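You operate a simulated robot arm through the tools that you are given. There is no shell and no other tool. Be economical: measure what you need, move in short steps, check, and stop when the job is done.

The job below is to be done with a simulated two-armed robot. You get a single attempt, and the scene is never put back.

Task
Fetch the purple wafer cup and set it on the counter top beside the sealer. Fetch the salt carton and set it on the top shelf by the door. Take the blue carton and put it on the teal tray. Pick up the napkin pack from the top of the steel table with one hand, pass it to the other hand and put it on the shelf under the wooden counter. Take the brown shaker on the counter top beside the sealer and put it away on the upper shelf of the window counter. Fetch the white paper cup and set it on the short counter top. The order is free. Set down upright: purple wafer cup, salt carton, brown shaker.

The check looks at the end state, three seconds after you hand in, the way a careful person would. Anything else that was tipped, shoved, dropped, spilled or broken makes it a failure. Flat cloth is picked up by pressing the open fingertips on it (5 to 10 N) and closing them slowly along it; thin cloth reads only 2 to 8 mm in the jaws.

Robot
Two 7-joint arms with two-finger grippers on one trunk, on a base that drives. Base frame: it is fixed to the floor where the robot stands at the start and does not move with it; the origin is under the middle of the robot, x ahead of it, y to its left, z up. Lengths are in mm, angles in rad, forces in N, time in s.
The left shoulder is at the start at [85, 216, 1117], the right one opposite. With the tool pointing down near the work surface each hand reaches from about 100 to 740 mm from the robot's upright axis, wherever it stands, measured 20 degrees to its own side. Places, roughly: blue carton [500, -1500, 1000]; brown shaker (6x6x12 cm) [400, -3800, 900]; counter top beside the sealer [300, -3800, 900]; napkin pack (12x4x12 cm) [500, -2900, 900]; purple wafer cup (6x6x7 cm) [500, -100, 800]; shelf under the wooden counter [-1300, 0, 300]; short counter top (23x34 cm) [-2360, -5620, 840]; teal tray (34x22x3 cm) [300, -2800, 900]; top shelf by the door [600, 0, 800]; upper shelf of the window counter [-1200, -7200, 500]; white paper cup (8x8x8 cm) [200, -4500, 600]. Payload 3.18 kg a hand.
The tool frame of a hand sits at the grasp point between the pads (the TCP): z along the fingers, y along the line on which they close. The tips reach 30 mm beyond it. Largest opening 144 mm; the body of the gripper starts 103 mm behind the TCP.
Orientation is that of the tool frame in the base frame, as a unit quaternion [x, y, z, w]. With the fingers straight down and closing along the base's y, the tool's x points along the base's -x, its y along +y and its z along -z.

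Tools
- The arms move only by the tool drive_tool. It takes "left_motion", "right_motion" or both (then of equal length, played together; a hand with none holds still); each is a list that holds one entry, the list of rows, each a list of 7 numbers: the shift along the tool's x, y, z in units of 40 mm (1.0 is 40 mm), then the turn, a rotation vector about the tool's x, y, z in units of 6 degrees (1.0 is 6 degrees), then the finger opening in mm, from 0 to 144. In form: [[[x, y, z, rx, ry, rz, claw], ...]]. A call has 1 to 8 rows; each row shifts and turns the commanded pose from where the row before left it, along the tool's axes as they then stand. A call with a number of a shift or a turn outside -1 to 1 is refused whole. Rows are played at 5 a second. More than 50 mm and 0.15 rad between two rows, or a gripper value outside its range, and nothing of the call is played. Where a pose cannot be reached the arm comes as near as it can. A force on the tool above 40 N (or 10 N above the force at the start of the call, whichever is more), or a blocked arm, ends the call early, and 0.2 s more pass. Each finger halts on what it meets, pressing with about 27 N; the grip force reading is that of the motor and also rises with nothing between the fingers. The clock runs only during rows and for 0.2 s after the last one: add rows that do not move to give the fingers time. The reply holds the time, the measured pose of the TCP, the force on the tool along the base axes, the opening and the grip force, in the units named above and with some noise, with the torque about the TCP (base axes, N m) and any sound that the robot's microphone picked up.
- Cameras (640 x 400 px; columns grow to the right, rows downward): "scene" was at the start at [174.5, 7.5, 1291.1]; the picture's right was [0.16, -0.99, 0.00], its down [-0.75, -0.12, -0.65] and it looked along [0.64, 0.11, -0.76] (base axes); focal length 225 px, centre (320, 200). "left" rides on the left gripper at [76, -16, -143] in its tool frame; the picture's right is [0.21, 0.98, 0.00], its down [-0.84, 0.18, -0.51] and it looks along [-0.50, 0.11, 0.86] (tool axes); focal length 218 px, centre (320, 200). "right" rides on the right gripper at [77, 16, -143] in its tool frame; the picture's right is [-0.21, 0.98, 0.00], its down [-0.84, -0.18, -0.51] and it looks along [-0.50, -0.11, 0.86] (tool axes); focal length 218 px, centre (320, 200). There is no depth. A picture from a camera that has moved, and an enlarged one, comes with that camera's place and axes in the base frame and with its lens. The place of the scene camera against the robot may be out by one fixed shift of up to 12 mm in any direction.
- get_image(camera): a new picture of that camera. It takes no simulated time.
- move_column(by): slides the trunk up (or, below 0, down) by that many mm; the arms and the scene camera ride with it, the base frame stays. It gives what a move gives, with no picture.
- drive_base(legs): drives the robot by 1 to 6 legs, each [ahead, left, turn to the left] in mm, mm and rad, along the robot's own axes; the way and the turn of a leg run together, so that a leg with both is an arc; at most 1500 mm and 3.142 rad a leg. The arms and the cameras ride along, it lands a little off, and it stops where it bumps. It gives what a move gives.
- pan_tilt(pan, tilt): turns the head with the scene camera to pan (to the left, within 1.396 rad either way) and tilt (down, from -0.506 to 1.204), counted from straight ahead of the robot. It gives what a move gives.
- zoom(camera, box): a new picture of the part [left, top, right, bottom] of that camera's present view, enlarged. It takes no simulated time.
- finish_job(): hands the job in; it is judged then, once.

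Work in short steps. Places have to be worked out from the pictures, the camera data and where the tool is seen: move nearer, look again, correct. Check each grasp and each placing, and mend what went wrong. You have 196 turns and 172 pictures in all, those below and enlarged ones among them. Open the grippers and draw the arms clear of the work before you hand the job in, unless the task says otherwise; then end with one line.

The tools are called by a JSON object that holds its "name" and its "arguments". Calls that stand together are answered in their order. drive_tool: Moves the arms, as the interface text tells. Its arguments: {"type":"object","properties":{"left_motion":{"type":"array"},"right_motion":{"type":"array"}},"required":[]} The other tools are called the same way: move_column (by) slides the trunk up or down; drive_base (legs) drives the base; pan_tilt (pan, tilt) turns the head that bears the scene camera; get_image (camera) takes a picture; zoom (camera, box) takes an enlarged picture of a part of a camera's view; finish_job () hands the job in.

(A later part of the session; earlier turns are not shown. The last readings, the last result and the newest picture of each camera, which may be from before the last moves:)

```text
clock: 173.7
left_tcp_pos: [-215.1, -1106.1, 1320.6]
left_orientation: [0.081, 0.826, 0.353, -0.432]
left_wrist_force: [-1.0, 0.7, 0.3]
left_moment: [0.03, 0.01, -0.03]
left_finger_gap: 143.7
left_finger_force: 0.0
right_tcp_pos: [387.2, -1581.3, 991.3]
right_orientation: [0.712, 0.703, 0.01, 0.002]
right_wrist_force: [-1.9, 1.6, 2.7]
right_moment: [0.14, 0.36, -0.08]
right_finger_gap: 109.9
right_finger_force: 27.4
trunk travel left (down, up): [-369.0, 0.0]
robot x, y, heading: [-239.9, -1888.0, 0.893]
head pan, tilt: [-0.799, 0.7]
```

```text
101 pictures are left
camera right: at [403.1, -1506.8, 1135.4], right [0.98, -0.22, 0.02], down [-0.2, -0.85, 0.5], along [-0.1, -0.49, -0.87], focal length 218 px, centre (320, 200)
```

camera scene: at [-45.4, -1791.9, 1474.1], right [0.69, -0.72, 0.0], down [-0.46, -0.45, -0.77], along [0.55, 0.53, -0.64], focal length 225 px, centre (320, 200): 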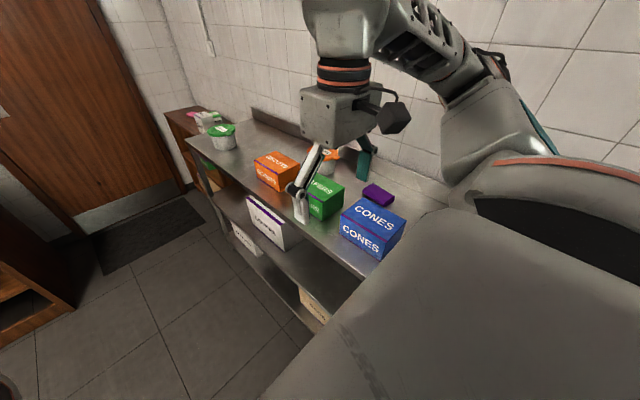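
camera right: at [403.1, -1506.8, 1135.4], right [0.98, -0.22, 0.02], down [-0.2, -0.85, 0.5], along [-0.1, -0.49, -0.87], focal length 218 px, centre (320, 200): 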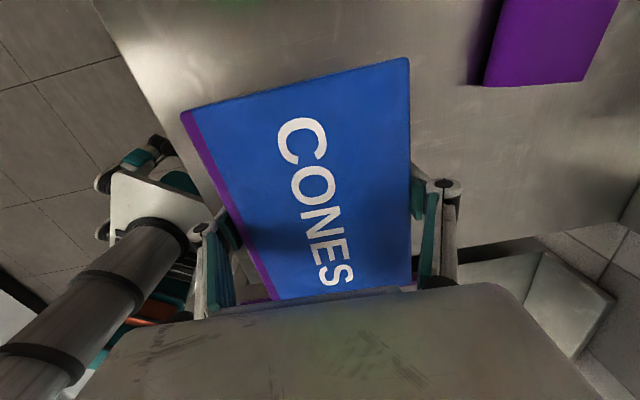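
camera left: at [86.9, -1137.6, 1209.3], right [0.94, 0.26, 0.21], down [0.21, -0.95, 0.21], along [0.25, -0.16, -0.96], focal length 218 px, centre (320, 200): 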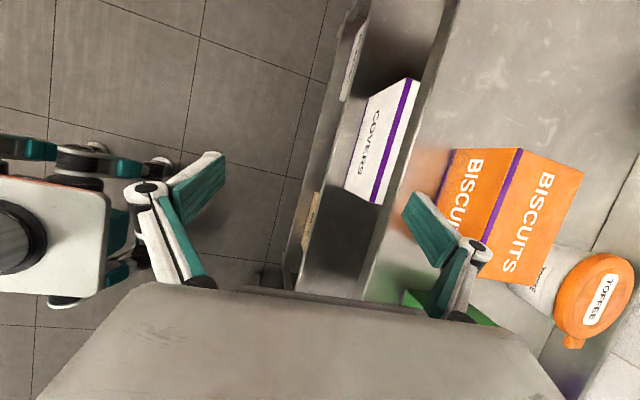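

Gripped at 110 mm. I lift the carton and draw it in towards the robot.

{"name": "drive_tool", "arguments": {"right_motion": [[[0, 0, -0.5, 0, 0, 0, 80], [0, 0, -1, 0, 0, 0, 80], [0, 0, -1, 0, 0, 0, 80], [0, 0, -1, 0, 0, 0, 80], [0, 0, -1, 0, 0, 0, 80], [-0.8, -0.8, -0.2, 0, 0, 0, 80], [-0.8, -0.8, 0, 0, 0, 0, 80], [-0.8, -0.8, 0, 0, 0, 0, 80]]]}}

{"name": "drive_base", "arguments": {"legs": [[-110, 130, 0]]}}

{"name": "get_image", "arguments": {"camera": "right"}}

```text
clock: 175.5
left_tcp_pos: [-215.2, -1108.1, 1322.0]
left_orientation: [0.081, 0.825, 0.354, -0.433]
left_wrist_force: [-0.1, -0.3, 0.5]
left_moment: [-0.03, -0.03, 0.0]
left_finger_gap: 144.0
left_finger_force: 0.0
right_tcp_pos: [286.8, -1680.0, 1176.6]
right_orientation: [0.711, 0.703, 0.011, 0.003]
right_wrist_force: [-0.5, -1.2, -3.2]
right_moment: [0.06, 0.0, -0.02]
right_finger_gap: 109.5
right_finger_force: 27.0
trunk travel left (down, up): [-369.0, 0.0]
robot x, y, heading: [-243.1, -1884.2, 0.894]
head pan, tilt: [-0.799, 0.7]
```

```text
clock: 177.2
left_tcp_pos: [-385.1, -1109.1, 1319.5]
left_orientation: [0.081, 0.826, 0.353, -0.432]
left_wrist_force: [0.1, 0.1, -0.8]
left_moment: [0.0, 0.03, -0.03]
left_finger_gap: 144.0
left_finger_force: 0.1
right_tcp_pos: [116.6, -1683.0, 1177.8]
right_orientation: [0.712, 0.702, 0.01, 0.003]
right_wrist_force: [0.7, 0.4, -3.1]
right_moment: [0.03, -0.01, -0.01]
right_finger_gap: 109.5
right_finger_force: 27.1
trunk travel left (down, up): [-369.0, 0.0]
robot x, y, heading: [-414.6, -1889.6, 0.893]
head pan, tilt: [-0.799, 0.7]
```

```text
100 pictures are left
camera right: at [133.5, -1609.2, 1320.6], right [0.97, -0.22, 0.02], down [-0.2, -0.84, 0.5], along [-0.1, -0.49, -0.87], focal length 218 px, centre (320, 200)
```

right: 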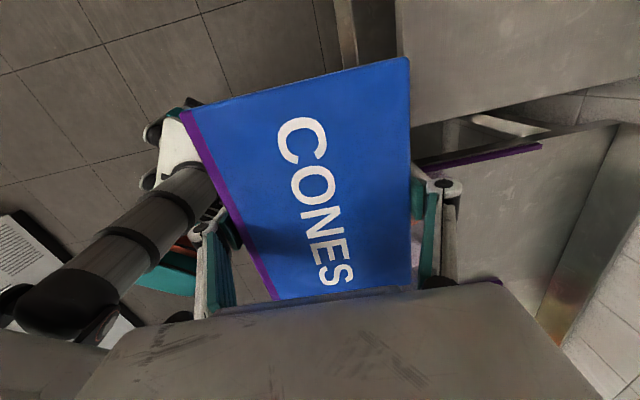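

The carton is held. I drive along to the tray and look.

{"name": "drive_base", "arguments": {"legs": [[-880, -700, 0]]}}

{"name": "pan_tilt", "arguments": {"pan": -0.6, "tilt": 0.75}}

{"name": "get_image", "arguments": {"camera": "scene"}}

{"name": "get_image", "arguments": {"camera": "right"}}

```text
clock: 183.9
left_tcp_pos: [-381.4, -2242.0, 1320.8]
left_orientation: [0.083, 0.825, 0.355, -0.432]
left_wrist_force: [0.3, -0.4, 0.3]
left_moment: [0.02, 0.02, 0.02]
left_finger_gap: 143.9
left_finger_force: 0.2
right_tcp_pos: [118.2, -2818.5, 1176.2]
right_orientation: [0.713, 0.701, 0.01, 0.002]
right_wrist_force: [-0.4, 0.0, -3.6]
right_moment: [0.01, 0.01, 0.02]
right_finger_gap: 109.9
right_finger_force: 26.5
trunk travel left (down, up): [-369.0, 0.0]
robot x, y, heading: [-415.8, -3021.7, 0.889]
head pan, tilt: [-0.799, 0.7]
```

```text
clock: 184.6
left_tcp_pos: [-381.7, -2242.8, 1320.7]
left_orientation: [0.083, 0.825, 0.355, -0.432]
left_wrist_force: [0.1, -0.5, 0.7]
left_moment: [0.01, 0.0, -0.01]
left_finger_gap: 143.9
left_finger_force: 0.2
right_tcp_pos: [117.9, -2819.8, 1177.2]
right_orientation: [0.714, 0.7, 0.01, 0.002]
right_wrist_force: [-0.2, -0.6, -3.9]
right_moment: [0.02, 0.0, -0.01]
right_finger_gap: 109.8
right_finger_force: 26.8
trunk travel left (down, up): [-369.0, 0.0]
robot x, y, heading: [-417.1, -3020.9, 0.889]
head pan, tilt: [-0.6, 0.75]
```

```text
99 pictures are left
camera scene: at [-305.8, -2969.7, 1472.3], right [0.28, -0.96, 0.0], down [-0.65, -0.19, -0.73], along [0.7, 0.21, -0.68], focal length 225 px, centre (320, 200)
```

scene: 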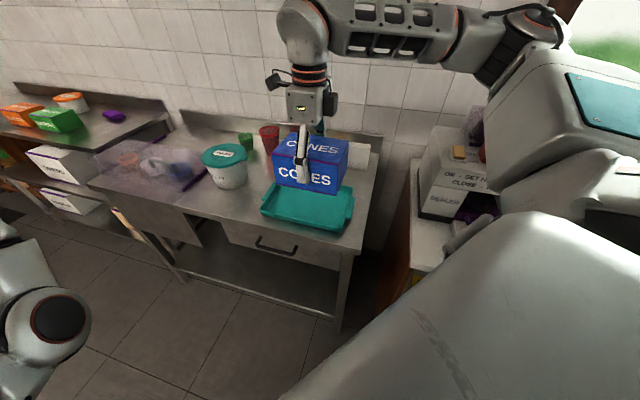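

```text
98 pictures are left
camera right: at [134.4, -2743.5, 1320.2], right [0.97, -0.23, 0.01], down [-0.2, -0.84, 0.5], along [-0.1, -0.49, -0.87], focal length 218 px, centre (320, 200)
```

right: 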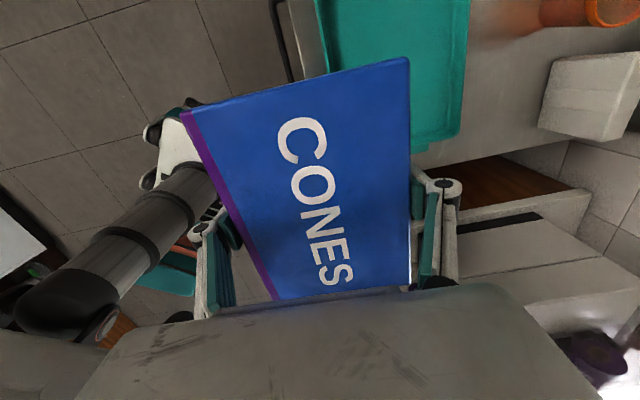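

By triangulation the tray rim is at z 911, x 151–371, y -2905 to -2590. I drive 145 mm closer so the carton hangs over the tray.

{"name": "drive_base", "arguments": {"legs": [[91, -113, 0]]}}

{"name": "drive_tool", "arguments": {"right_motion": [[[0.8, 0, 0, 0, 0, 0, 80], [0.8, 0, 0, 0, 0, 0, 80], [0, 0, 1, 0, 0, 0, 80], [0, 0, 1, 0, 0, 0, 80], [0, 0, 1, 0, 0, 0, 80], [0, 0, 0, 0, 0, 0, 80]]]}}

{"name": "get_image", "arguments": {"camera": "right"}}

{"name": "get_image", "arguments": {"camera": "scene"}}

```text
clock: 186.3
left_tcp_pos: [-237.7, -2242.3, 1320.9]
left_orientation: [0.082, 0.825, 0.354, -0.432]
left_wrist_force: [0.5, -0.3, 0.0]
left_moment: [-0.01, 0.0, 0.03]
left_finger_gap: 144.0
left_finger_force: 0.1
right_tcp_pos: [261.1, -2818.5, 1176.8]
right_orientation: [0.713, 0.701, 0.009, 0.003]
right_wrist_force: [0.2, 0.0, -2.9]
right_moment: [0.02, 0.03, -0.03]
right_finger_gap: 109.9
right_finger_force: 27.2
trunk travel left (down, up): [-369.0, 0.0]
robot x, y, heading: [-267.8, -3022.8, 0.894]
head pan, tilt: [-0.6, 0.75]
```

```text
clock: 187.7
left_tcp_pos: [-240.2, -2243.7, 1320.9]
left_orientation: [0.083, 0.825, 0.354, -0.433]
left_wrist_force: [0.5, 0.2, 0.5]
left_moment: [0.0, 0.02, -0.01]
left_finger_gap: 144.3
left_finger_force: 0.0
right_tcp_pos: [263.0, -2752.9, 1057.5]
right_orientation: [0.713, 0.701, 0.01, 0.002]
right_wrist_force: [-0.8, -0.3, -3.2]
right_moment: [-0.01, -0.02, -0.01]
right_finger_gap: 109.7
right_finger_force: 26.2
trunk travel left (down, up): [-369.0, 0.0]
robot x, y, heading: [-273.4, -3019.9, 0.888]
head pan, tilt: [-0.6, 0.75]
```

```text
97 pictures are left
camera right: at [280.2, -2678.0, 1201.3], right [0.97, -0.23, 0.02], down [-0.2, -0.84, 0.5], along [-0.1, -0.49, -0.87], focal length 218 px, centre (320, 200)
```

right: 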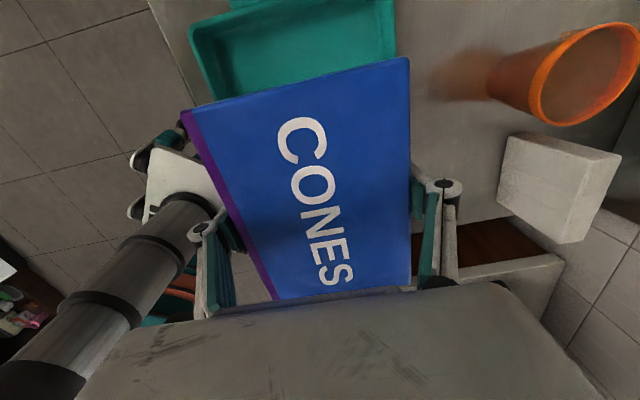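

```text
96 pictures are left
camera scene: at [-162.6, -2970.3, 1472.4], right [0.29, -0.96, 0.0], down [-0.65, -0.2, -0.73], along [0.7, 0.21, -0.68], focal length 225 px, centre (320, 200)
```

scene: 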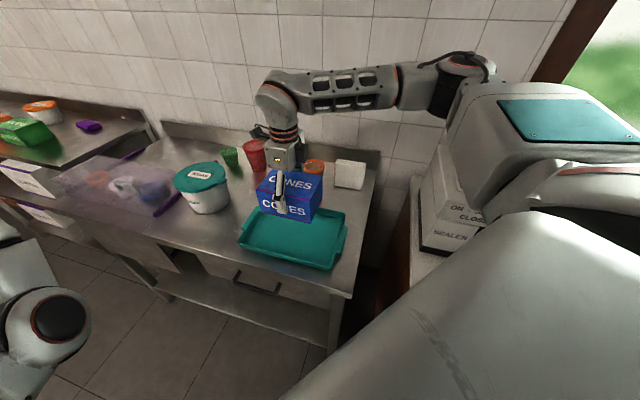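

The tray spans x 159–372 with the carton centred over it. I lower it onto the tray and finish in small steps.

{"name": "drive_tool", "arguments": {"right_motion": [[[0, 0, 1, 0, 0, 0, 80], [0, 0, 1, 0, 0, 0, 80], [0, 0, 0.6, 0, 0, 0, 80], [0, 0, 0.15, 0, 0, 0, 80], [0, 0, 0.12, 0, 0, 0, 80], [0, 0, 0, 0, 0, 0, 80]]]}}

```text
clock: 189.1
left_tcp_pos: [-239.2, -2242.1, 1320.2]
left_orientation: [0.082, 0.825, 0.354, -0.432]
left_wrist_force: [0.1, -0.2, 0.7]
left_moment: [0.01, -0.02, -0.05]
left_finger_gap: 144.1
left_finger_force: 0.1
right_tcp_pos: [266.8, -2752.4, 943.1]
right_orientation: [0.713, 0.701, 0.01, 0.002]
right_wrist_force: [-0.5, -0.1, -4.0]
right_moment: [0.03, 0.0, -0.03]
right_finger_gap: 109.5
right_finger_force: 27.1
trunk travel left (down, up): [-369.0, 0.0]
robot x, y, heading: [-269.8, -3020.7, 0.892]
head pan, tilt: [-0.6, 0.75]
```

No contact yet at z 943, so I continue in 4 mm steps.

{"name": "drive_tool", "arguments": {"right_motion": [[[0, 0, 0.1, 0, 0, 0, 80], [0, 0, 0.1, 0, 0, 0, 80], [0, 0, 0.1, 0, 0, 0, 80], [0, 0, 0.1, 0, 0, 0, 80], [0, 0, 0, 0, 0, 0, 80]]]}}

```text
clock: 190.3
left_tcp_pos: [-240.7, -2241.8, 1321.9]
left_orientation: [0.081, 0.826, 0.354, -0.432]
left_wrist_force: [-0.5, 0.4, 0.1]
left_moment: [0.01, 0.0, -0.01]
left_finger_gap: 144.2
left_finger_force: 0.1
right_tcp_pos: [266.1, -2750.2, 928.0]
right_orientation: [0.713, 0.701, 0.012, 0.003]
right_wrist_force: [3.5, 2.3, 23.4]
right_moment: [0.09, -0.13, -0.05]
right_finger_gap: 109.9
right_finger_force: 26.7
trunk travel left (down, up): [-369.0, 0.0]
robot x, y, heading: [-270.0, -3020.5, 0.887]
head pan, tilt: [-0.6, 0.75]
```

It has landed, with about 27 N of contact at z 928. I open slowly and rise.

{"name": "drive_tool", "arguments": {"right_motion": [[[0, 0, -0.05, 0, 0, 0, 108], [0, 0, 0, 0, 0, 0, 114], [0, 0, 0, 0, 0, 0, 125], [0, 0, 0, 0, 0, 0, 136], [0, 0, 0, 0, 0, 0, 136], [0, 0, -1, 0, 0, 0, 136], [0, 0, -1, 0, 0, 0, 136], [0, 0, -1, 0, 0, 0, 136]]]}}

{"name": "drive_tool", "arguments": {"right_motion": [[[0, 0, -1, 0, 0, 0, 136], [0, 0, -1, 0, 0, 0, 136], [0, 0, -1, 0, 0, 0, 136]]]}}

{"name": "get_image", "arguments": {"camera": "right"}}

{"name": "get_image", "arguments": {"camera": "scene"}}

```text
clock: 192.1
left_tcp_pos: [-240.4, -2243.1, 1321.3]
left_orientation: [0.081, 0.826, 0.354, -0.432]
left_wrist_force: [-0.9, 0.8, 0.4]
left_moment: [0.04, -0.03, -0.04]
left_finger_gap: 144.1
left_finger_force: 0.1
right_tcp_pos: [262.4, -2753.1, 1049.2]
right_orientation: [0.714, 0.701, 0.011, 0.003]
right_wrist_force: [-0.9, -0.5, 0.5]
right_moment: [0.01, -0.02, -0.02]
right_finger_gap: 135.9
right_finger_force: 0.1
trunk travel left (down, up): [-369.0, 0.0]
robot x, y, heading: [-267.3, -3019.7, 0.892]
head pan, tilt: [-0.6, 0.75]
```

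```text
clock: 192.9
left_tcp_pos: [-241.2, -2242.9, 1321.4]
left_orientation: [0.082, 0.826, 0.354, -0.431]
left_wrist_force: [0.3, -0.2, -0.1]
left_moment: [0.0, -0.02, -0.05]
left_finger_gap: 143.7
left_finger_force: 0.0
right_tcp_pos: [261.7, -2754.3, 1170.3]
right_orientation: [0.712, 0.702, 0.011, 0.003]
right_wrist_force: [0.0, -0.1, 0.2]
right_moment: [0.01, -0.02, -0.03]
right_finger_gap: 136.1
right_finger_force: 0.0
trunk travel left (down, up): [-369.0, 0.0]
robot x, y, heading: [-267.6, -3023.4, 0.888]
head pan, tilt: [-0.6, 0.75]
```

```text
95 pictures are left
camera right: at [278.1, -2679.2, 1313.2], right [0.97, -0.22, 0.02], down [-0.2, -0.84, 0.5], along [-0.1, -0.49, -0.87], focal length 218 px, centre (320, 200)
```

right: 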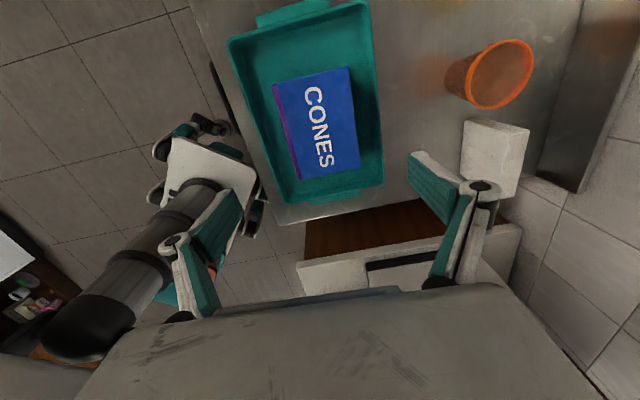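

```text
94 pictures are left
camera scene: at [-163.3, -2970.8, 1472.4], right [0.29, -0.96, 0.0], down [-0.65, -0.2, -0.73], along [0.7, 0.21, -0.68], focal length 225 px, centre (320, 200)
```

scene: 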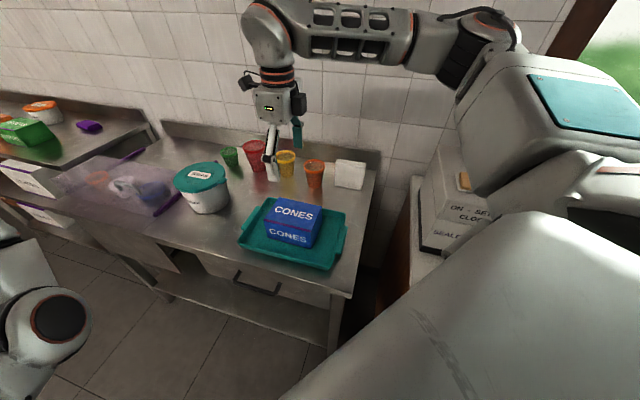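

The blue carton sits in the tray. Next is the napkin pack, the white block by the wall; I zoom in on it.

{"name": "zoom", "arguments": {"camera": "right", "box": [400, 20, 600, 220]}}

{"name": "zoom", "arguments": {"camera": "scene", "box": [280, 130, 400, 220]}}

```text
2.00 times, centred on (500, 120) of right
camera zoom: at [278.1, -2679.2, 1313.2], right [0.97, -0.22, 0.02], down [-0.2, -0.84, 0.5], along [-0.1, -0.49, -0.87], focal length 436 px, centre (-40, 360)
```

zoom: 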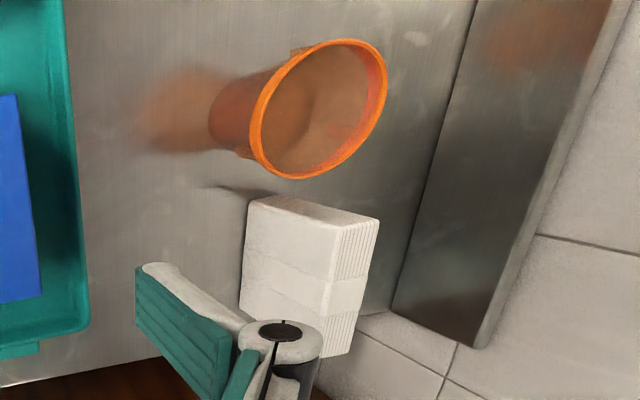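

```text
4.44 times, centred on (340, 175) of scene
camera zoom: at [-163.3, -2970.8, 1472.4], right [0.29, -0.96, 0.0], down [-0.65, -0.2, -0.73], along [0.7, 0.21, -0.68], focal length 999 px, centre (231, 311)
```

zoom: 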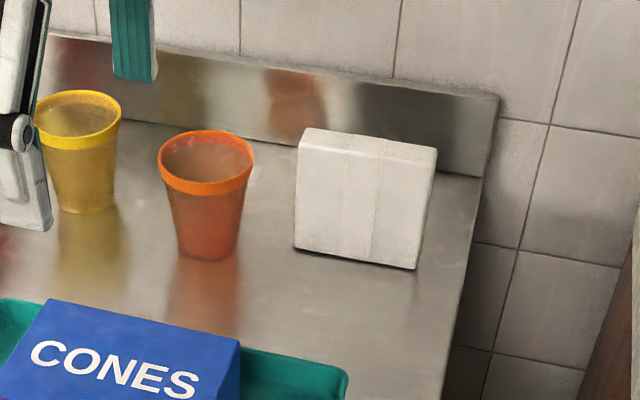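

The napkin pack stands upright at x 545–585, y -2935 to -2819, z 881–1000, thin along x. The left arm has to be back in a forward-pitched pose first, for the handover. I back away, turn to face the table and start unwinding the left arm downward.

{"name": "drive_base", "arguments": {"legs": [[-220, 272, 0], [0, 0, -0.89]]}}

{"name": "drive_tool", "arguments": {"left_motion": [[[-0.865, -0.285, 0, 0, 0, 0, 144], [-0.865, -0.285, 0, 0, 0, 0, 144], [-0.865, -0.285, 0, 0, 0, 0, 144], [-0.865, -0.285, 0, 0, 0, 0, 144], [-0.865, -0.285, 0, 0, 0, 0, 144], [-0.865, -0.285, 0, 0, 0, 0, 144]]]}}

```text
clock: 198.2
left_tcp_pos: [-0.6, -2551.3, 1319.9]
left_orientation: [0.427, 0.711, 0.505, -0.241]
left_wrist_force: [-0.5, 0.7, 0.6]
left_moment: [0.01, 0.0, -0.04]
left_finger_gap: 144.0
left_finger_force: 0.1
right_tcp_pos: [-79.3, -3262.2, 1168.2]
right_orientation: [0.944, 0.329, 0.007, 0.007]
right_wrist_force: [0.3, -0.2, 0.3]
right_moment: [0.01, 0.0, 0.02]
right_finger_gap: 136.0
right_finger_force: 0.1
trunk travel left (down, up): [-369.0, 0.0]
robot x, y, heading: [-624.0, -3016.9, 0.007]
head pan, tilt: [-0.6, 0.75]
```

```text
clock: 199.3
left_tcp_pos: [19.3, -2531.7, 1191.1]
left_orientation: [0.371, 0.712, 0.524, -0.285]
left_wrist_force: [-0.7, -0.1, 0.9]
left_moment: [-0.01, -0.02, -0.02]
left_finger_gap: 144.1
left_finger_force: 0.0
right_tcp_pos: [-77.5, -3261.1, 1167.6]
right_orientation: [0.944, 0.329, 0.008, 0.007]
right_wrist_force: [-0.2, -0.2, 0.4]
right_moment: [0.01, -0.02, -0.01]
right_finger_gap: 135.7
right_finger_force: 0.1
trunk travel left (down, up): [-369.0, 0.0]
robot x, y, heading: [-617.9, -3021.0, 0.008]
head pan, tilt: [-0.6, 0.75]
stopped in row 5 (left hand): the arm was blocked; the commanded pose is now the measured one
```

It moved down part of the way. Now I rotate the hand towards the forward-pitched pose.

{"name": "drive_tool", "arguments": {"left_motion": [[[0, 0, 0, 0.53, -0.78, -0.8, 144], [0, 0, 0, 0.53, -0.78, -0.8, 144], [0, 0, 0, 0.53, -0.78, -0.8, 144], [0, 0, 0, 0.53, -0.78, -0.8, 144], [0, 0, 0, 0.53, -0.78, -0.8, 144], [0, 0, 0, 0.53, -0.78, -0.8, 144], [0, 0, 0, 0.53, -0.78, -0.8, 144], [0, 0, 0, 0.53, -0.78, -0.8, 144]]]}}

{"name": "pan_tilt", "arguments": {"pan": 0.6, "tilt": 0.6}}

{"name": "get_image", "arguments": {"camera": "scene"}}

```text
clock: 200.2
left_tcp_pos: [16.5, -2522.1, 1193.8]
left_orientation: [0.323, 0.759, 0.52, -0.222]
left_wrist_force: [-0.8, 0.5, -0.1]
left_moment: [0.02, 0.03, 0.01]
left_finger_gap: 144.1
left_finger_force: 0.1
right_tcp_pos: [-76.8, -3262.0, 1170.6]
right_orientation: [0.944, 0.329, 0.008, 0.008]
right_wrist_force: [-0.8, 0.7, 0.4]
right_moment: [-0.01, -0.03, 0.0]
right_finger_gap: 136.0
right_finger_force: 0.0
trunk travel left (down, up): [-369.0, 0.0]
robot x, y, heading: [-622.3, -3018.9, 0.004]
head pan, tilt: [-0.6, 0.75]
stopped in row 3 (left hand): the arm was blocked; the commanded pose is now the measured one
```

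```text
clock: 201.6
left_tcp_pos: [16.3, -2522.6, 1194.4]
left_orientation: [0.323, 0.76, 0.52, -0.22]
left_wrist_force: [-0.5, -0.4, 0.1]
left_moment: [-0.01, 0.02, 0.0]
left_finger_gap: 144.2
left_finger_force: 0.1
right_tcp_pos: [-77.9, -3261.5, 1169.5]
right_orientation: [0.944, 0.329, 0.008, 0.007]
right_wrist_force: [0.1, 0.5, 0.1]
right_moment: [-0.01, 0.0, 0.0]
right_finger_gap: 136.0
right_finger_force: 0.1
trunk travel left (down, up): [-369.0, 0.0]
robot x, y, heading: [-622.1, -3020.2, 0.005]
head pan, tilt: [0.6, 0.6]
```

```text
91 pictures are left
camera scene: at [-506.0, -2973.9, 1485.2], right [0.57, -0.82, 0.0], down [-0.46, -0.32, -0.83], along [0.68, 0.47, -0.57], focal length 225 px, centre (320, 200)
```

scene: 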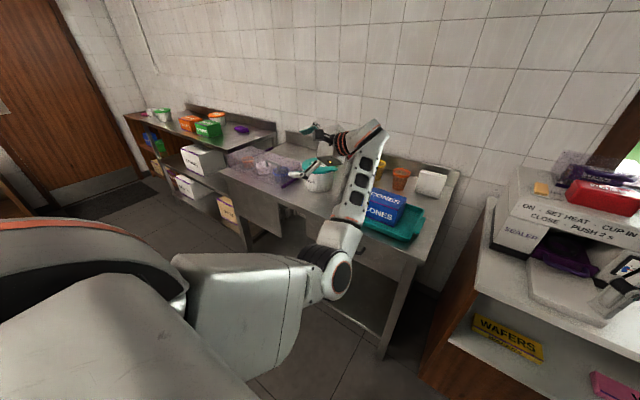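

The posture only differs at the wrist. I swing the hand about its wrist point instead of about the TCP, so that only the wrist joints have to move.

{"name": "drive_tool", "arguments": {"left_motion": [[[-0.39, -0.3, 0, 0.576, -0.748, -0.762, 144], [-0.39, -0.3, 0, 0.576, -0.748, -0.762, 144], [-0.39, -0.3, 0, 0.576, -0.748, -0.762, 144], [-0.39, -0.3, 0, 0.576, -0.748, -0.762, 144], [-0.39, -0.3, 0, 0.576, -0.748, -0.762, 144], [-0.39, -0.3, 0, 0.576, -0.748, -0.762, 144], [-0.39, -0.3, 0, 0.576, -0.748, -0.762, 144], [-0.39, -0.3, 0, 0.576, -0.748, -0.762, 144]]]}}

```text
clock: 202.3
left_tcp_pos: [29.5, -2526.2, 1201.8]
left_orientation: [0.265, 0.79, 0.536, -0.135]
left_wrist_force: [0.3, -0.1, 0.4]
left_moment: [0.01, -0.01, 0.04]
left_finger_gap: 144.3
left_finger_force: 0.0
right_tcp_pos: [-78.1, -3262.0, 1168.6]
right_orientation: [0.944, 0.329, 0.007, 0.007]
right_wrist_force: [0.0, 0.3, -0.3]
right_moment: [-0.03, 0.01, 0.0]
right_finger_gap: 135.9
right_finger_force: 0.1
trunk travel left (down, up): [-369.0, 0.0]
robot x, y, heading: [-621.1, -3018.2, 0.006]
head pan, tilt: [0.6, 0.6]
stopped in row 3 (left hand): the arm was blocked; the commanded pose is now the measured one
```

It progresses but trips the tracking limit. I use smaller steps per row.

{"name": "drive_tool", "arguments": {"left_motion": [[[-0.15, -0.11, 0, 0.22, -0.29, -0.29, 144], [-0.15, -0.11, 0, 0.22, -0.29, -0.29, 144], [-0.15, -0.11, 0, 0.22, -0.29, -0.29, 144], [-0.15, -0.11, 0, 0.22, -0.29, -0.29, 144], [-0.15, -0.11, 0, 0.22, -0.29, -0.29, 144], [-0.15, -0.11, 0, 0.22, -0.29, -0.29, 144], [-0.15, -0.11, 0, 0.22, -0.29, -0.29, 144], [-0.15, -0.11, 0, 0.22, -0.29, -0.29, 144]]]}}

```text
clock: 203.7
left_tcp_pos: [46.2, -2527.9, 1214.1]
left_orientation: [0.223, 0.809, 0.542, -0.05]
left_wrist_force: [0.0, -0.5, 0.1]
left_moment: [-0.01, 0.01, -0.01]
left_finger_gap: 144.1
left_finger_force: 0.2
right_tcp_pos: [-77.3, -3261.4, 1169.2]
right_orientation: [0.944, 0.328, 0.008, 0.007]
right_wrist_force: [0.0, 0.1, -0.2]
right_moment: [0.0, -0.02, -0.03]
right_finger_gap: 136.1
right_finger_force: 0.0
trunk travel left (down, up): [-369.0, 0.0]
robot x, y, heading: [-619.7, -3014.4, 0.005]
head pan, tilt: [0.6, 0.6]
stopped in row 6 (left hand): the arm was blocked; the commanded pose is now the measured one
```

What's needed is mainly a swing about the tool's y axis, from pointing left to pointing forward. I do just that about the wrist.

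{"name": "drive_tool", "arguments": {"left_motion": [[[-0.3, 0, 0, 0, -0.6, 0, 144], [-0.3, 0, 0, 0, -0.6, 0, 144], [-0.3, 0, 0, 0, -0.6, 0, 144], [-0.3, 0, 0, 0, -0.6, 0, 144], [-0.3, 0, 0, 0, -0.6, 0, 144], [-0.3, 0, 0, 0, -0.6, 0, 144], [-0.3, 0, 0, 0, -0.6, 0, 144], [-0.3, 0, 0, 0, -0.6, 0, 144]]]}}

```text
clock: 205.7
left_tcp_pos: [119.6, -2546.0, 1201.1]
left_orientation: [0.34, 0.788, 0.495, 0.135]
left_wrist_force: [0.5, 0.4, -0.2]
left_moment: [0.03, -0.01, 0.01]
left_finger_gap: 144.0
left_finger_force: 0.0
right_tcp_pos: [-77.5, -3262.5, 1168.9]
right_orientation: [0.944, 0.329, 0.008, 0.006]
right_wrist_force: [0.5, 0.2, 0.4]
right_moment: [-0.01, -0.03, -0.03]
right_finger_gap: 135.8
right_finger_force: 0.0
trunk travel left (down, up): [-369.0, 0.0]
robot x, y, heading: [-621.5, -3018.8, 0.008]
head pan, tilt: [0.6, 0.6]
stopped in row 8 (left hand): the arm was blocked; the commanded pose is now the measured one
```

That worked; the hand now points forward-left and down. I bring it inward and down a bit and continue the rotation.

{"name": "drive_tool", "arguments": {"left_motion": [[[-0.19, -0.65, -0.46, 0, 0, 0, 144], [-0.19, -0.65, -0.46, 0, 0, 0, 144], [-0.19, -0.65, -0.46, 0, 0, 0, 144], [-0.19, -0.65, -0.46, 0, 0, 0, 144], [-0.1, -0.2, 0, 0.4, -0.19, -0.58, 144], [-0.1, -0.2, 0, 0.4, -0.19, -0.58, 144], [-0.1, -0.2, 0, 0.4, -0.19, -0.58, 144], [-0.1, -0.2, 0, 0.4, -0.19, -0.58, 144]]]}}

```text
clock: 206.5
left_tcp_pos: [63.7, -2524.2, 1204.4]
left_orientation: [0.294, 0.772, 0.555, 0.098]
left_wrist_force: [0.7, 0.3, 0.1]
left_moment: [-0.01, -0.03, -0.01]
left_finger_gap: 143.8
left_finger_force: 0.2
right_tcp_pos: [-77.5, -3261.3, 1169.2]
right_orientation: [0.944, 0.329, 0.008, 0.007]
right_wrist_force: [-0.5, -0.5, 0.3]
right_moment: [-0.02, 0.02, 0.0]
right_finger_gap: 135.7
right_finger_force: 0.1
trunk travel left (down, up): [-369.0, 0.0]
robot x, y, heading: [-622.4, -3018.6, 0.006]
head pan, tilt: [0.6, 0.6]
stopped in row 3 (left hand): the arm was blocked; the commanded pose is now the measured one
```

Now a pure roll about the tool axis, which only needs the last joint.

{"name": "drive_tool", "arguments": {"left_motion": [[[0, 0, 0, 0, 0, -0.9, 144], [0, 0, 0, 0, 0, -0.9, 144], [0, 0, 0, 0, 0, -0.9, 144], [0, 0, 0, 0, 0, -0.9, 144], [0, 0, 0, 0, 0, -0.9, 144], [0, 0, 0, 0, 0, -0.9, 144], [0, 0, 0, 0, 0, -0.9, 144], [0, 0, 0, 0, 0, -0.9, 144]]]}}

```text
clock: 207.6
left_tcp_pos: [76.3, -2543.4, 1263.6]
left_orientation: [0.148, 0.766, 0.582, 0.23]
left_wrist_force: [-0.1, -0.6, 0.5]
left_moment: [-0.03, 0.02, -0.02]
left_finger_gap: 143.9
left_finger_force: 0.0
right_tcp_pos: [-77.8, -3262.1, 1169.9]
right_orientation: [0.944, 0.328, 0.007, 0.007]
right_wrist_force: [0.5, 0.1, -0.4]
right_moment: [0.03, -0.03, 0.0]
right_finger_gap: 135.6
right_finger_force: 0.1
trunk travel left (down, up): [-369.0, 0.0]
robot x, y, heading: [-621.3, -3019.3, 0.005]
head pan, tilt: [0.6, 0.6]
stopped in row 5 (left hand): the arm was blocked; the commanded pose is now the measured one
```

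The negative roll is resisted, and since the gripper is symmetric I try the other roll direction.

{"name": "drive_tool", "arguments": {"left_motion": [[[0, 0, 0, 0, 0, 0.9, 144], [0, 0, 0, 0, 0, 0.9, 144], [0, 0, 0, 0, 0, 0.9, 144], [0, 0, 0, 0, 0, 0.9, 144], [0, 0, 0, 0, 0, 0.9, 144], [0, 0, 0, 0, 0, 0.9, 144], [0, 0, 0, 0, 0, 0.9, 144], [0, 0, 0, 0, 0, 0.9, 144]]]}}

{"name": "drive_tool", "arguments": {"left_motion": [[[0, 0, 0, 0, 0, 0.9, 144], [0, 0, 0, 0, 0, 0.9, 144], [0, 0, 0, 0, 0, 0.9, 144], [0, 0, 0, 0, 0, 0.9, 144], [0, 0, 0, 0, 0, 0.9, 144], [0, 0, 0, 0, 0, 0.9, 144], [0, 0, 0, 0, 0, 0.9, 144], [0, 0, 0, 0, 0, 0.9, 144]]]}}

```text
clock: 209.4
left_tcp_pos: [75.7, -2544.0, 1261.8]
left_orientation: [0.421, 0.659, 0.624, -0.001]
left_wrist_force: [0.1, 0.5, -0.4]
left_moment: [0.06, 0.02, -0.04]
left_finger_gap: 144.2
left_finger_force: 0.0
right_tcp_pos: [-77.5, -3262.5, 1168.7]
right_orientation: [0.944, 0.329, 0.008, 0.007]
right_wrist_force: [1.0, 0.5, -0.1]
right_moment: [0.01, -0.03, -0.02]
right_finger_gap: 136.0
right_finger_force: 0.0
trunk travel left (down, up): [-369.0, 0.0]
robot x, y, heading: [-622.1, -3020.6, 0.005]
head pan, tilt: [0.6, 0.6]
```

```text
clock: 211.2
left_tcp_pos: [76.8, -2544.5, 1261.6]
left_orientation: [0.634, 0.457, 0.58, -0.229]
left_wrist_force: [-1.0, 0.7, -0.6]
left_moment: [0.02, -0.02, 0.01]
left_finger_gap: 143.9
left_finger_force: 0.1
right_tcp_pos: [-78.1, -3261.0, 1169.2]
right_orientation: [0.944, 0.329, 0.008, 0.007]
right_wrist_force: [0.4, -1.9, -0.7]
right_moment: [0.01, 0.02, 0.02]
right_finger_gap: 136.2
right_finger_force: 0.0
trunk travel left (down, up): [-369.0, 0.0]
robot x, y, heading: [-623.2, -3021.6, 0.005]
head pan, tilt: [0.6, 0.6]
```

The positive roll is completely free. I now swing to the forward-pitched pose with the hand rolled over (camera on top).

{"name": "drive_tool", "arguments": {"left_motion": [[[-0.335, 0.41, 0, -0.78, -0.64, 0.705, 144], [-0.335, 0.41, 0, -0.78, -0.64, 0.705, 144], [-0.335, 0.41, 0, -0.78, -0.64, 0.705, 144], [-0.335, 0.41, 0, -0.78, -0.64, 0.705, 144], [-0.335, 0.41, 0, -0.78, -0.64, 0.705, 144]]]}}

{"name": "drive_tool", "arguments": {"left_motion": [[[-0.335, 0.41, 0, -0.78, -0.64, 0.705, 144], [-0.335, 0.41, 0, -0.78, -0.64, 0.705, 144], [-0.335, 0.41, 0, -0.78, -0.64, 0.705, 144], [-0.335, 0.41, 0, -0.78, -0.64, 0.705, 144], [-0.335, 0.41, 0, -0.78, -0.64, 0.705, 144]]]}}

```text
clock: 212.4
left_tcp_pos: [128.9, -2617.0, 1210.5]
left_orientation: [0.826, 0.239, 0.496, -0.12]
left_wrist_force: [-0.5, -0.1, 0.1]
left_moment: [-0.04, -0.02, -0.02]
left_finger_gap: 144.1
left_finger_force: 0.1
right_tcp_pos: [-76.9, -3261.1, 1170.0]
right_orientation: [0.944, 0.329, 0.008, 0.006]
right_wrist_force: [0.0, 0.0, 0.1]
right_moment: [-0.01, 0.01, 0.01]
right_finger_gap: 136.0
right_finger_force: 0.0
trunk travel left (down, up): [-369.0, 0.0]
robot x, y, heading: [-623.7, -3016.9, 0.009]
head pan, tilt: [0.6, 0.6]
```

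```text
clock: 213.6
left_tcp_pos: [118.7, -2706.8, 1158.0]
left_orientation: [0.933, -0.004, 0.36, 0.001]
left_wrist_force: [0.3, -0.1, -0.3]
left_moment: [0.03, 0.0, -0.03]
left_finger_gap: 143.9
left_finger_force: 0.1
right_tcp_pos: [-76.7, -3262.3, 1168.5]
right_orientation: [0.944, 0.33, 0.008, 0.006]
right_wrist_force: [0.0, -0.2, -0.3]
right_moment: [-0.04, 0.0, 0.02]
right_finger_gap: 136.0
right_finger_force: 0.2
trunk travel left (down, up): [-369.0, 0.0]
robot x, y, heading: [-621.7, -3019.1, 0.005]
head pan, tilt: [0.6, 0.6]
```

The left hand is now exactly in the forward-pitched pose. I retract it and turn the right hand so that its jaws close along x.

{"name": "drive_tool", "arguments": {"left_motion": [[[-0.741, 0, -0.672, 0, 0, 0, 144], [-0.741, 0, -0.672, 0, 0, 0, 144], [-0.741, 0, -0.672, 0, 0, 0, 144], [-0.741, 0, -0.672, 0, 0, 0, 144], [-0.741, 0, -0.672, 0, 0, 0, 144], [-0.741, 0, -0.672, 0, 0, 0, 144], [0, 0, 0, 0, 0, 0, 144], [0, 0, 0, 0, 0, 0, 144]]], "right_motion": [[[0, 0, 0, 0, 0, -1, 80], [0, 0, 0, 0, 0, -1, 80], [0, 0, 0, 0, 0, -1, 80], [0, 0, 0, 0, 0, -1, 80], [0, 0, 0, 0, 0, -1, 80], [0, 0, 0, 0, 0, -1, 80], [0, 0, 0, 0, 0, -1, 80], [0, 0, 0, 0, 0, -1, 80]]]}}

{"name": "get_image", "arguments": {"camera": "scene"}}

```text
clock: 214.7
left_tcp_pos: [-45.9, -2641.5, 1187.3]
left_orientation: [0.917, -0.013, 0.381, -0.119]
left_wrist_force: [-0.9, 0.1, -0.8]
left_moment: [-0.02, 0.0, -0.06]
left_finger_gap: 144.1
left_finger_force: 0.1
left hand out of reach, approached as far as the arm can: row 5
right_tcp_pos: [-78.3, -3259.5, 1167.0]
right_orientation: [0.845, 0.535, 0.005, 0.008]
right_wrist_force: [0.3, 0.2, -0.1]
right_moment: [-0.05, 0.01, -0.02]
right_finger_gap: 80.3
right_finger_force: 0.3
trunk travel left (down, up): [-369.0, 0.0]
robot x, y, heading: [-621.5, -3018.2, 0.008]
head pan, tilt: [0.6, 0.6]
stopped in row 5 (left hand): the arm was blocked; the commanded pose is now the measured one
```

```text
90 pictures are left
camera scene: at [-505.9, -2971.7, 1485.1], right [0.57, -0.82, 0.0], down [-0.46, -0.32, -0.82], along [0.68, 0.47, -0.57], focal length 225 px, centre (320, 200)
```

scene: 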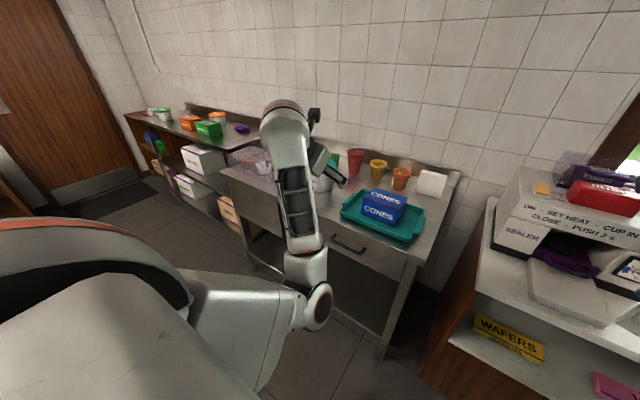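

Left is compact enough and high. I finish turning the right hand (25° more) and drive to the table in front of the napkin pack.

{"name": "drive_tool", "arguments": {"right_motion": [[[0, 0, -0.5, 0, 0, -0.84, 80], [0, 0, -0.5, 0, 0, -0.84, 80], [0, 0, 0, 0, 0, -0.84, 80], [0, 0, 0, 0, 0, -0.84, 80], [0, 0, 0, 0, 0, -0.84, 80], [0, 0, 0, 0, 0, 0, 80]]]}}

{"name": "drive_base", "arguments": {"legs": [[0, 198, 0], [500, 0, 0]]}}

{"name": "pan_tilt", "arguments": {"pan": 0.1, "tilt": 0.75}}

{"name": "get_image", "arguments": {"camera": "scene"}}

```text
clock: 216.1
left_tcp_pos: [-46.0, -2642.6, 1185.8]
left_orientation: [0.917, -0.013, 0.381, -0.118]
left_wrist_force: [-0.3, -0.4, -0.6]
left_moment: [-0.03, 0.01, 0.04]
left_finger_gap: 144.1
left_finger_force: 0.0
right_tcp_pos: [-78.0, -3260.9, 1208.5]
right_orientation: [0.709, 0.706, 0.004, 0.01]
right_wrist_force: [1.1, -0.2, 0.9]
right_moment: [0.0, 0.03, 0.04]
right_finger_gap: 80.2
right_finger_force: 0.1
trunk travel left (down, up): [-369.0, 0.0]
robot x, y, heading: [-625.9, -3018.6, 0.01]
head pan, tilt: [0.6, 0.6]
```

```text
clock: 220.8
left_tcp_pos: [415.6, -2440.8, 1187.8]
left_orientation: [0.917, -0.013, 0.381, -0.12]
left_wrist_force: [-0.3, 0.1, 0.5]
left_moment: [-0.05, 0.0, -0.04]
left_finger_gap: 144.0
left_finger_force: 0.0
right_tcp_pos: [383.0, -3059.8, 1209.6]
right_orientation: [0.709, 0.705, 0.004, 0.009]
right_wrist_force: [0.1, -0.7, 0.6]
right_moment: [0.01, -0.03, 0.02]
right_finger_gap: 80.1
right_finger_force: 0.1
trunk travel left (down, up): [-369.0, 0.0]
robot x, y, heading: [-161.9, -2816.2, 0.007]
head pan, tilt: [0.6, 0.6]
stopped in leg 2: the robot was blocked; the commanded pose is now the measured one
```

```text
clock: 221.8
left_tcp_pos: [415.7, -2440.9, 1186.9]
left_orientation: [0.917, -0.014, 0.38, -0.121]
left_wrist_force: [-0.6, 0.0, 0.1]
left_moment: [0.0, -0.01, 0.01]
left_finger_gap: 143.7
left_finger_force: 0.0
right_tcp_pos: [383.2, -3059.4, 1208.9]
right_orientation: [0.709, 0.705, 0.003, 0.009]
right_wrist_force: [0.4, 0.3, -0.8]
right_moment: [0.02, -0.02, 0.0]
right_finger_gap: 80.1
right_finger_force: 0.0
trunk travel left (down, up): [-369.0, 0.0]
robot x, y, heading: [-158.3, -2817.1, 0.009]
head pan, tilt: [0.099, 0.75]
```

```text
89 pictures are left
camera scene: at [-33.8, -2813.1, 1472.4], right [0.11, -0.99, 0.0], down [-0.68, -0.07, -0.73], along [0.73, 0.08, -0.68], focal length 225 px, centre (320, 200)
```

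scene: 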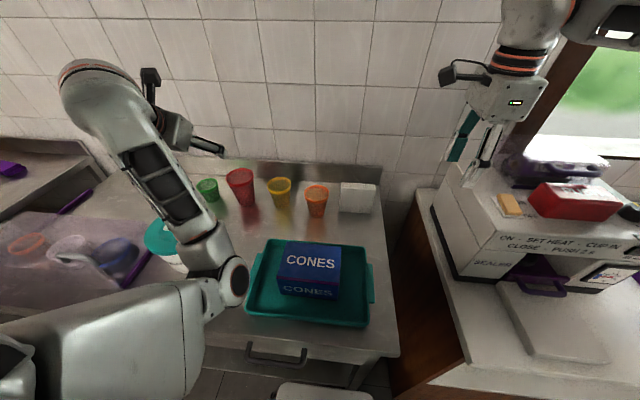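

The napkin pack is at about x 548–588, y -2820 to -2937. I reach over it with the right hand.

{"name": "drive_tool", "arguments": {"right_motion": [[[0.76, 0.77, 0, 0, 0, 0, 80], [0.76, 0.77, 0, 0, 0, 0, 80], [0.76, 0.77, 0, 0, 0, 0, 80], [0.76, 0.77, 0, 0, 0, 0, 80], [0.76, 0.77, 0, 0, 0, 0, 80], [0.76, 0.77, 0, 0, 0, 0, 80], [0, 0, 0.9, 0, 0, 0, 80], [0, 0, 0, 0, 0, 0, 80]]]}}

{"name": "get_image", "arguments": {"camera": "right"}}

{"name": "get_image", "arguments": {"camera": "scene"}}

```text
clock: 223.6
left_tcp_pos: [416.9, -2439.2, 1187.1]
left_orientation: [0.917, -0.012, 0.38, -0.121]
left_wrist_force: [0.2, 0.0, -0.6]
left_moment: [0.0, -0.01, 0.0]
left_finger_gap: 144.0
left_finger_force: 0.0
right_tcp_pos: [545.6, -2900.5, 1173.1]
right_orientation: [0.709, 0.705, 0.004, 0.01]
right_wrist_force: [0.4, 0.5, -0.9]
right_moment: [0.0, -0.02, 0.01]
right_finger_gap: 80.1
right_finger_force: 0.0
right hand out of reach, approached as far as the arm can: row 6
trunk travel left (down, up): [-369.0, 0.0]
robot x, y, heading: [-164.1, -2817.9, 0.007]
head pan, tilt: [0.099, 0.75]
```

```text
88 pictures are left
camera right: at [561.1, -2822.6, 1317.1], right [0.98, -0.21, 0.02], down [-0.19, -0.84, 0.51], along [-0.09, -0.5, -0.86], focal length 218 px, centre (320, 200)
```

right: 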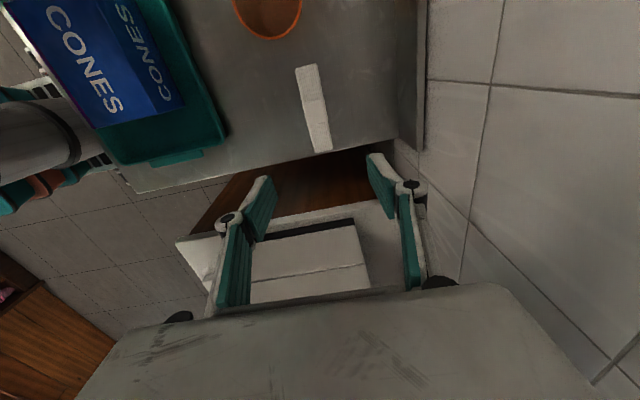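

```text
87 pictures are left
camera scene: at [-34.5, -2812.7, 1472.5], right [0.11, -0.99, 0.0], down [-0.68, -0.07, -0.73], along [0.73, 0.08, -0.68], focal length 225 px, centre (320, 200)
```

scene: 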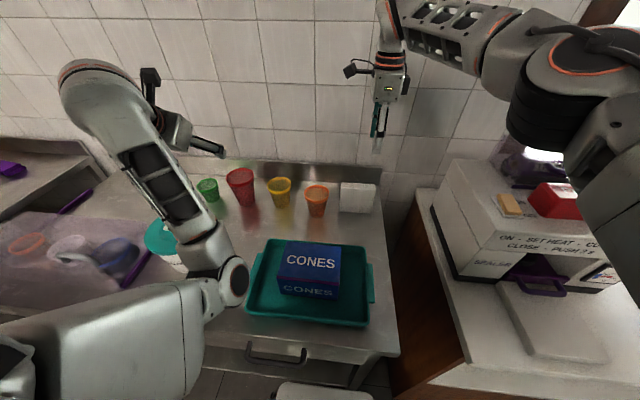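

From above, the pack's centre is at [550, -2870], within reach. I shift 30 mm and lower above it for a check.

{"name": "drive_tool", "arguments": {"right_motion": [[[0.75, 0.11, 0, 0, 0, 0, 80], [0, 0, 1, 0, 0, 0, 80], [0, 0, 1, 0, 0, 0, 80], [0, 0, 1, 0, 0, 0, 80], [0, 0, 0, 0, 0, 0, 80]]]}}

{"name": "get_image", "arguments": {"camera": "right"}}

```text
clock: 224.8
left_tcp_pos: [416.2, -2441.8, 1187.7]
left_orientation: [0.917, -0.013, 0.381, -0.12]
left_wrist_force: [-0.3, 0.5, -0.6]
left_moment: [0.0, -0.01, -0.02]
left_finger_gap: 144.0
left_finger_force: 0.0
right_tcp_pos: [545.5, -2866.8, 1056.6]
right_orientation: [0.709, 0.705, 0.004, 0.01]
right_wrist_force: [-0.9, -0.4, 0.3]
right_moment: [-0.05, -0.02, 0.01]
right_finger_gap: 80.3
right_finger_force: 0.1
right hand out of reach, approached as far as the arm can: row 1
trunk travel left (down, up): [-369.0, 0.0]
robot x, y, heading: [-160.2, -2815.8, 0.005]
head pan, tilt: [0.099, 0.75]
```

```text
86 pictures are left
camera right: at [561.6, -2789.7, 1199.4], right [0.98, -0.21, 0.02], down [-0.19, -0.84, 0.51], along [-0.09, -0.5, -0.86], focal length 218 px, centre (320, 200)
```

right: 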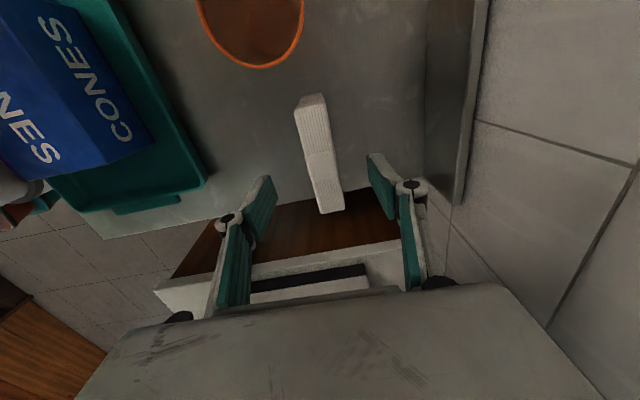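

It is centred in y and within 6 mm in x. I go down to z 958 and close.

{"name": "drive_tool", "arguments": {"right_motion": [[[0.05, 0.15, 0.9, 0, 0, 0, 80], [0, 0, 0.9, 0, 0, 0, 80], [0, 0, 0.7, 0, 0, 0, 80], [0, 0, 0, 0, 0, 0, 80], [0, 0, 0, 0, 0, 0, 55], [0, 0, 0, 0, 0, 0, 35], [0, 0, 0, 0, 0, 0, 25], [0, 0, 0, 0, 0, 0, 25]]]}}

{"name": "get_image", "arguments": {"camera": "right"}}

```text
clock: 226.6
left_tcp_pos: [416.8, -2441.1, 1187.5]
left_orientation: [0.917, -0.012, 0.379, -0.121]
left_wrist_force: [0.6, -0.9, 0.4]
left_moment: [-0.02, 0.02, -0.01]
left_finger_gap: 144.0
left_finger_force: 0.0
right_tcp_pos: [553.7, -2867.7, 956.7]
right_orientation: [0.709, 0.705, 0.004, 0.01]
right_wrist_force: [0.5, -0.4, -0.2]
right_moment: [-0.02, -0.04, 0.01]
right_finger_gap: 29.2
right_finger_force: 26.5
trunk travel left (down, up): [-369.0, 0.0]
robot x, y, heading: [-158.6, -2816.4, 0.008]
head pan, tilt: [0.099, 0.75]
```

```text
85 pictures are left
camera right: at [569.1, -2789.6, 1099.3], right [0.98, -0.21, 0.02], down [-0.2, -0.84, 0.51], along [-0.09, -0.5, -0.86], focal length 218 px, centre (320, 200)
```

right: 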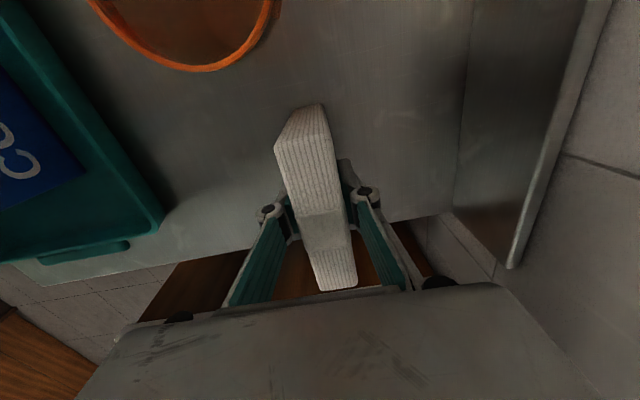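

Gripped; the pack is slightly compressible. I lift it, draw it in and back away from the table.

{"name": "drive_tool", "arguments": {"right_motion": [[[0, 0, -0.6, 0, 0, 0, 25], [0, 0, -1, 0, 0, 0, 25], [0, 0, -1, 0, 0, 0, 25], [0, 0, -1, 0, 0, 0, 25], [0, 0, -1, 0, 0, 0, 25], [0, -0.8, -0.6, 0, 0, 0, 25], [0, -1, 0, 0, 0, 0, 25], [0, -1, 0, 0, 0, 0, 25]]]}}

{"name": "drive_base", "arguments": {"legs": [[-550, 0, 0]]}}

{"name": "get_image", "arguments": {"camera": "scene"}}

{"name": "get_image", "arguments": {"camera": "left"}}

```text
clock: 228.4
left_tcp_pos: [415.0, -2441.3, 1186.9]
left_orientation: [0.917, -0.014, 0.381, -0.12]
left_wrist_force: [0.4, -0.4, -0.7]
left_moment: [0.01, 0.01, 0.0]
left_finger_gap: 144.2
left_finger_force: 0.1
right_tcp_pos: [438.5, -2866.0, 1163.7]
right_orientation: [0.71, 0.704, 0.004, 0.01]
right_wrist_force: [-0.1, 0.2, -0.7]
right_moment: [0.01, -0.04, 0.0]
right_finger_gap: 29.2
right_finger_force: 27.5
trunk travel left (down, up): [-369.0, 0.0]
robot x, y, heading: [-161.8, -2818.3, 0.006]
head pan, tilt: [0.099, 0.75]
```

```text
clock: 231.5
left_tcp_pos: [-133.0, -2443.6, 1187.2]
left_orientation: [0.917, -0.013, 0.381, -0.121]
left_wrist_force: [-0.6, 0.1, 0.5]
left_moment: [0.01, -0.02, -0.01]
left_finger_gap: 144.1
left_finger_force: 0.0
right_tcp_pos: [-109.1, -2867.3, 1162.7]
right_orientation: [0.709, 0.705, 0.005, 0.009]
right_wrist_force: [-0.3, -0.5, -0.7]
right_moment: [0.01, -0.02, -0.01]
right_finger_gap: 29.1
right_finger_force: 27.0
trunk travel left (down, up): [-369.0, 0.0]
robot x, y, heading: [-709.0, -2826.2, 0.003]
head pan, tilt: [0.099, 0.75]
```

```text
84 pictures are left
camera scene: at [-582.4, -2816.9, 1472.4], right [0.11, -0.99, 0.0], down [-0.68, -0.07, -0.73], along [0.73, 0.08, -0.68], focal length 225 px, centre (320, 200)
```

scene: 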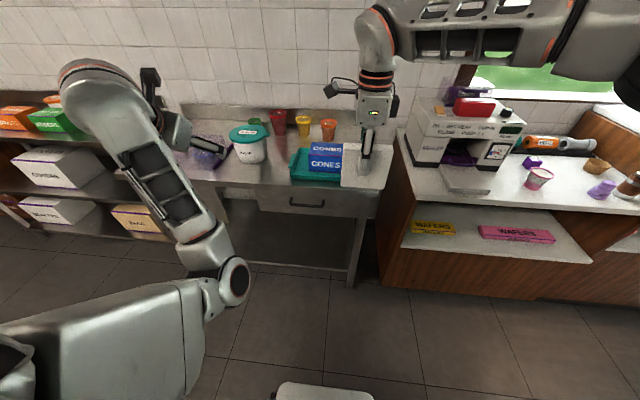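

```text
83 pictures are left
camera left: at [-180.0, -2466.4, 1340.8], right [0.21, -0.97, -0.08], down [-0.94, -0.18, -0.28], along [0.26, 0.14, -0.96], focal length 218 px, centre (320, 200)
```

left: 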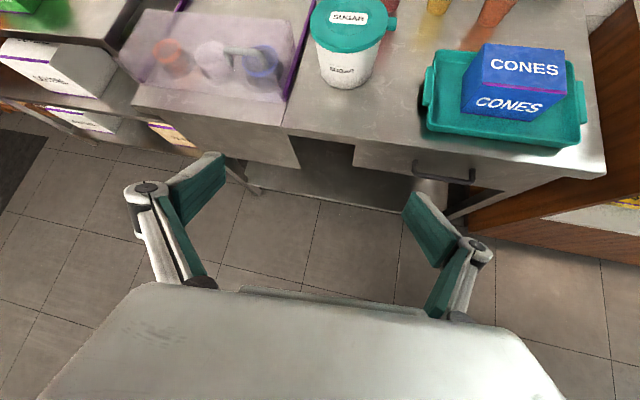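

The pack is held well. For the handover I'll turn the right hand so the pack's plane points away from the robot. The left hand, pitched forward, can then take it from its rear lower edge. First I test whether the left hand can come across to the middle.

{"name": "drive_tool", "arguments": {"left_motion": [[[0, 0, 0, -0.51, -0.12, -0.26, 144], [0, 0, 0, -0.51, -0.12, -0.26, 144], [0, 0, 0, -0.51, -0.12, -0.26, 144], [0, 0, 0, -0.51, -0.12, -0.26, 144], [0, 0.8, 0, 0, 0, 0, 144], [0, 0.8, 0, 0, 0, 0, 144], [0, 0.8, 0, 0, 0, 0, 144], [0, 0.8, 0, 0, 0, 0, 144]]], "right_motion": [[[0, 0, -0.3, 0, 0, 1, 25], [0, 0, -0.3, 0, 0, 1, 25], [0, 0, -0.3, 0, 0, 1, 25], [0, 0, -0.3, 0, 0, 1, 25], [0, 0, 0, 0, 0, 1, 25], [0, 0, 0, 0, 0, 1, 25], [0, 0, 0, 0, 0, 1, 25], [0, 0, 0, 0, 0, 1, 25]]]}}

```text
clock: 232.1
left_tcp_pos: [-118.3, -2503.9, 1241.1]
left_orientation: [0.894, -0.107, 0.411, -0.143]
left_wrist_force: [-1.0, -0.1, -0.9]
left_moment: [0.02, 0.0, -0.01]
left_finger_gap: 143.8
left_finger_force: 0.0
right_tcp_pos: [-109.6, -2868.0, 1180.0]
right_orientation: [0.763, 0.647, 0.005, 0.008]
right_wrist_force: [-0.3, -0.2, -0.9]
right_moment: [0.02, 0.0, -0.01]
right_finger_gap: 29.4
right_finger_force: 26.6
trunk travel left (down, up): [-369.0, 0.0]
robot x, y, heading: [-703.0, -2819.3, 0.007]
head pan, tilt: [0.099, 0.75]
stopped in row 2 (left hand): the arm was blocked; the commanded pose is now the measured one
```

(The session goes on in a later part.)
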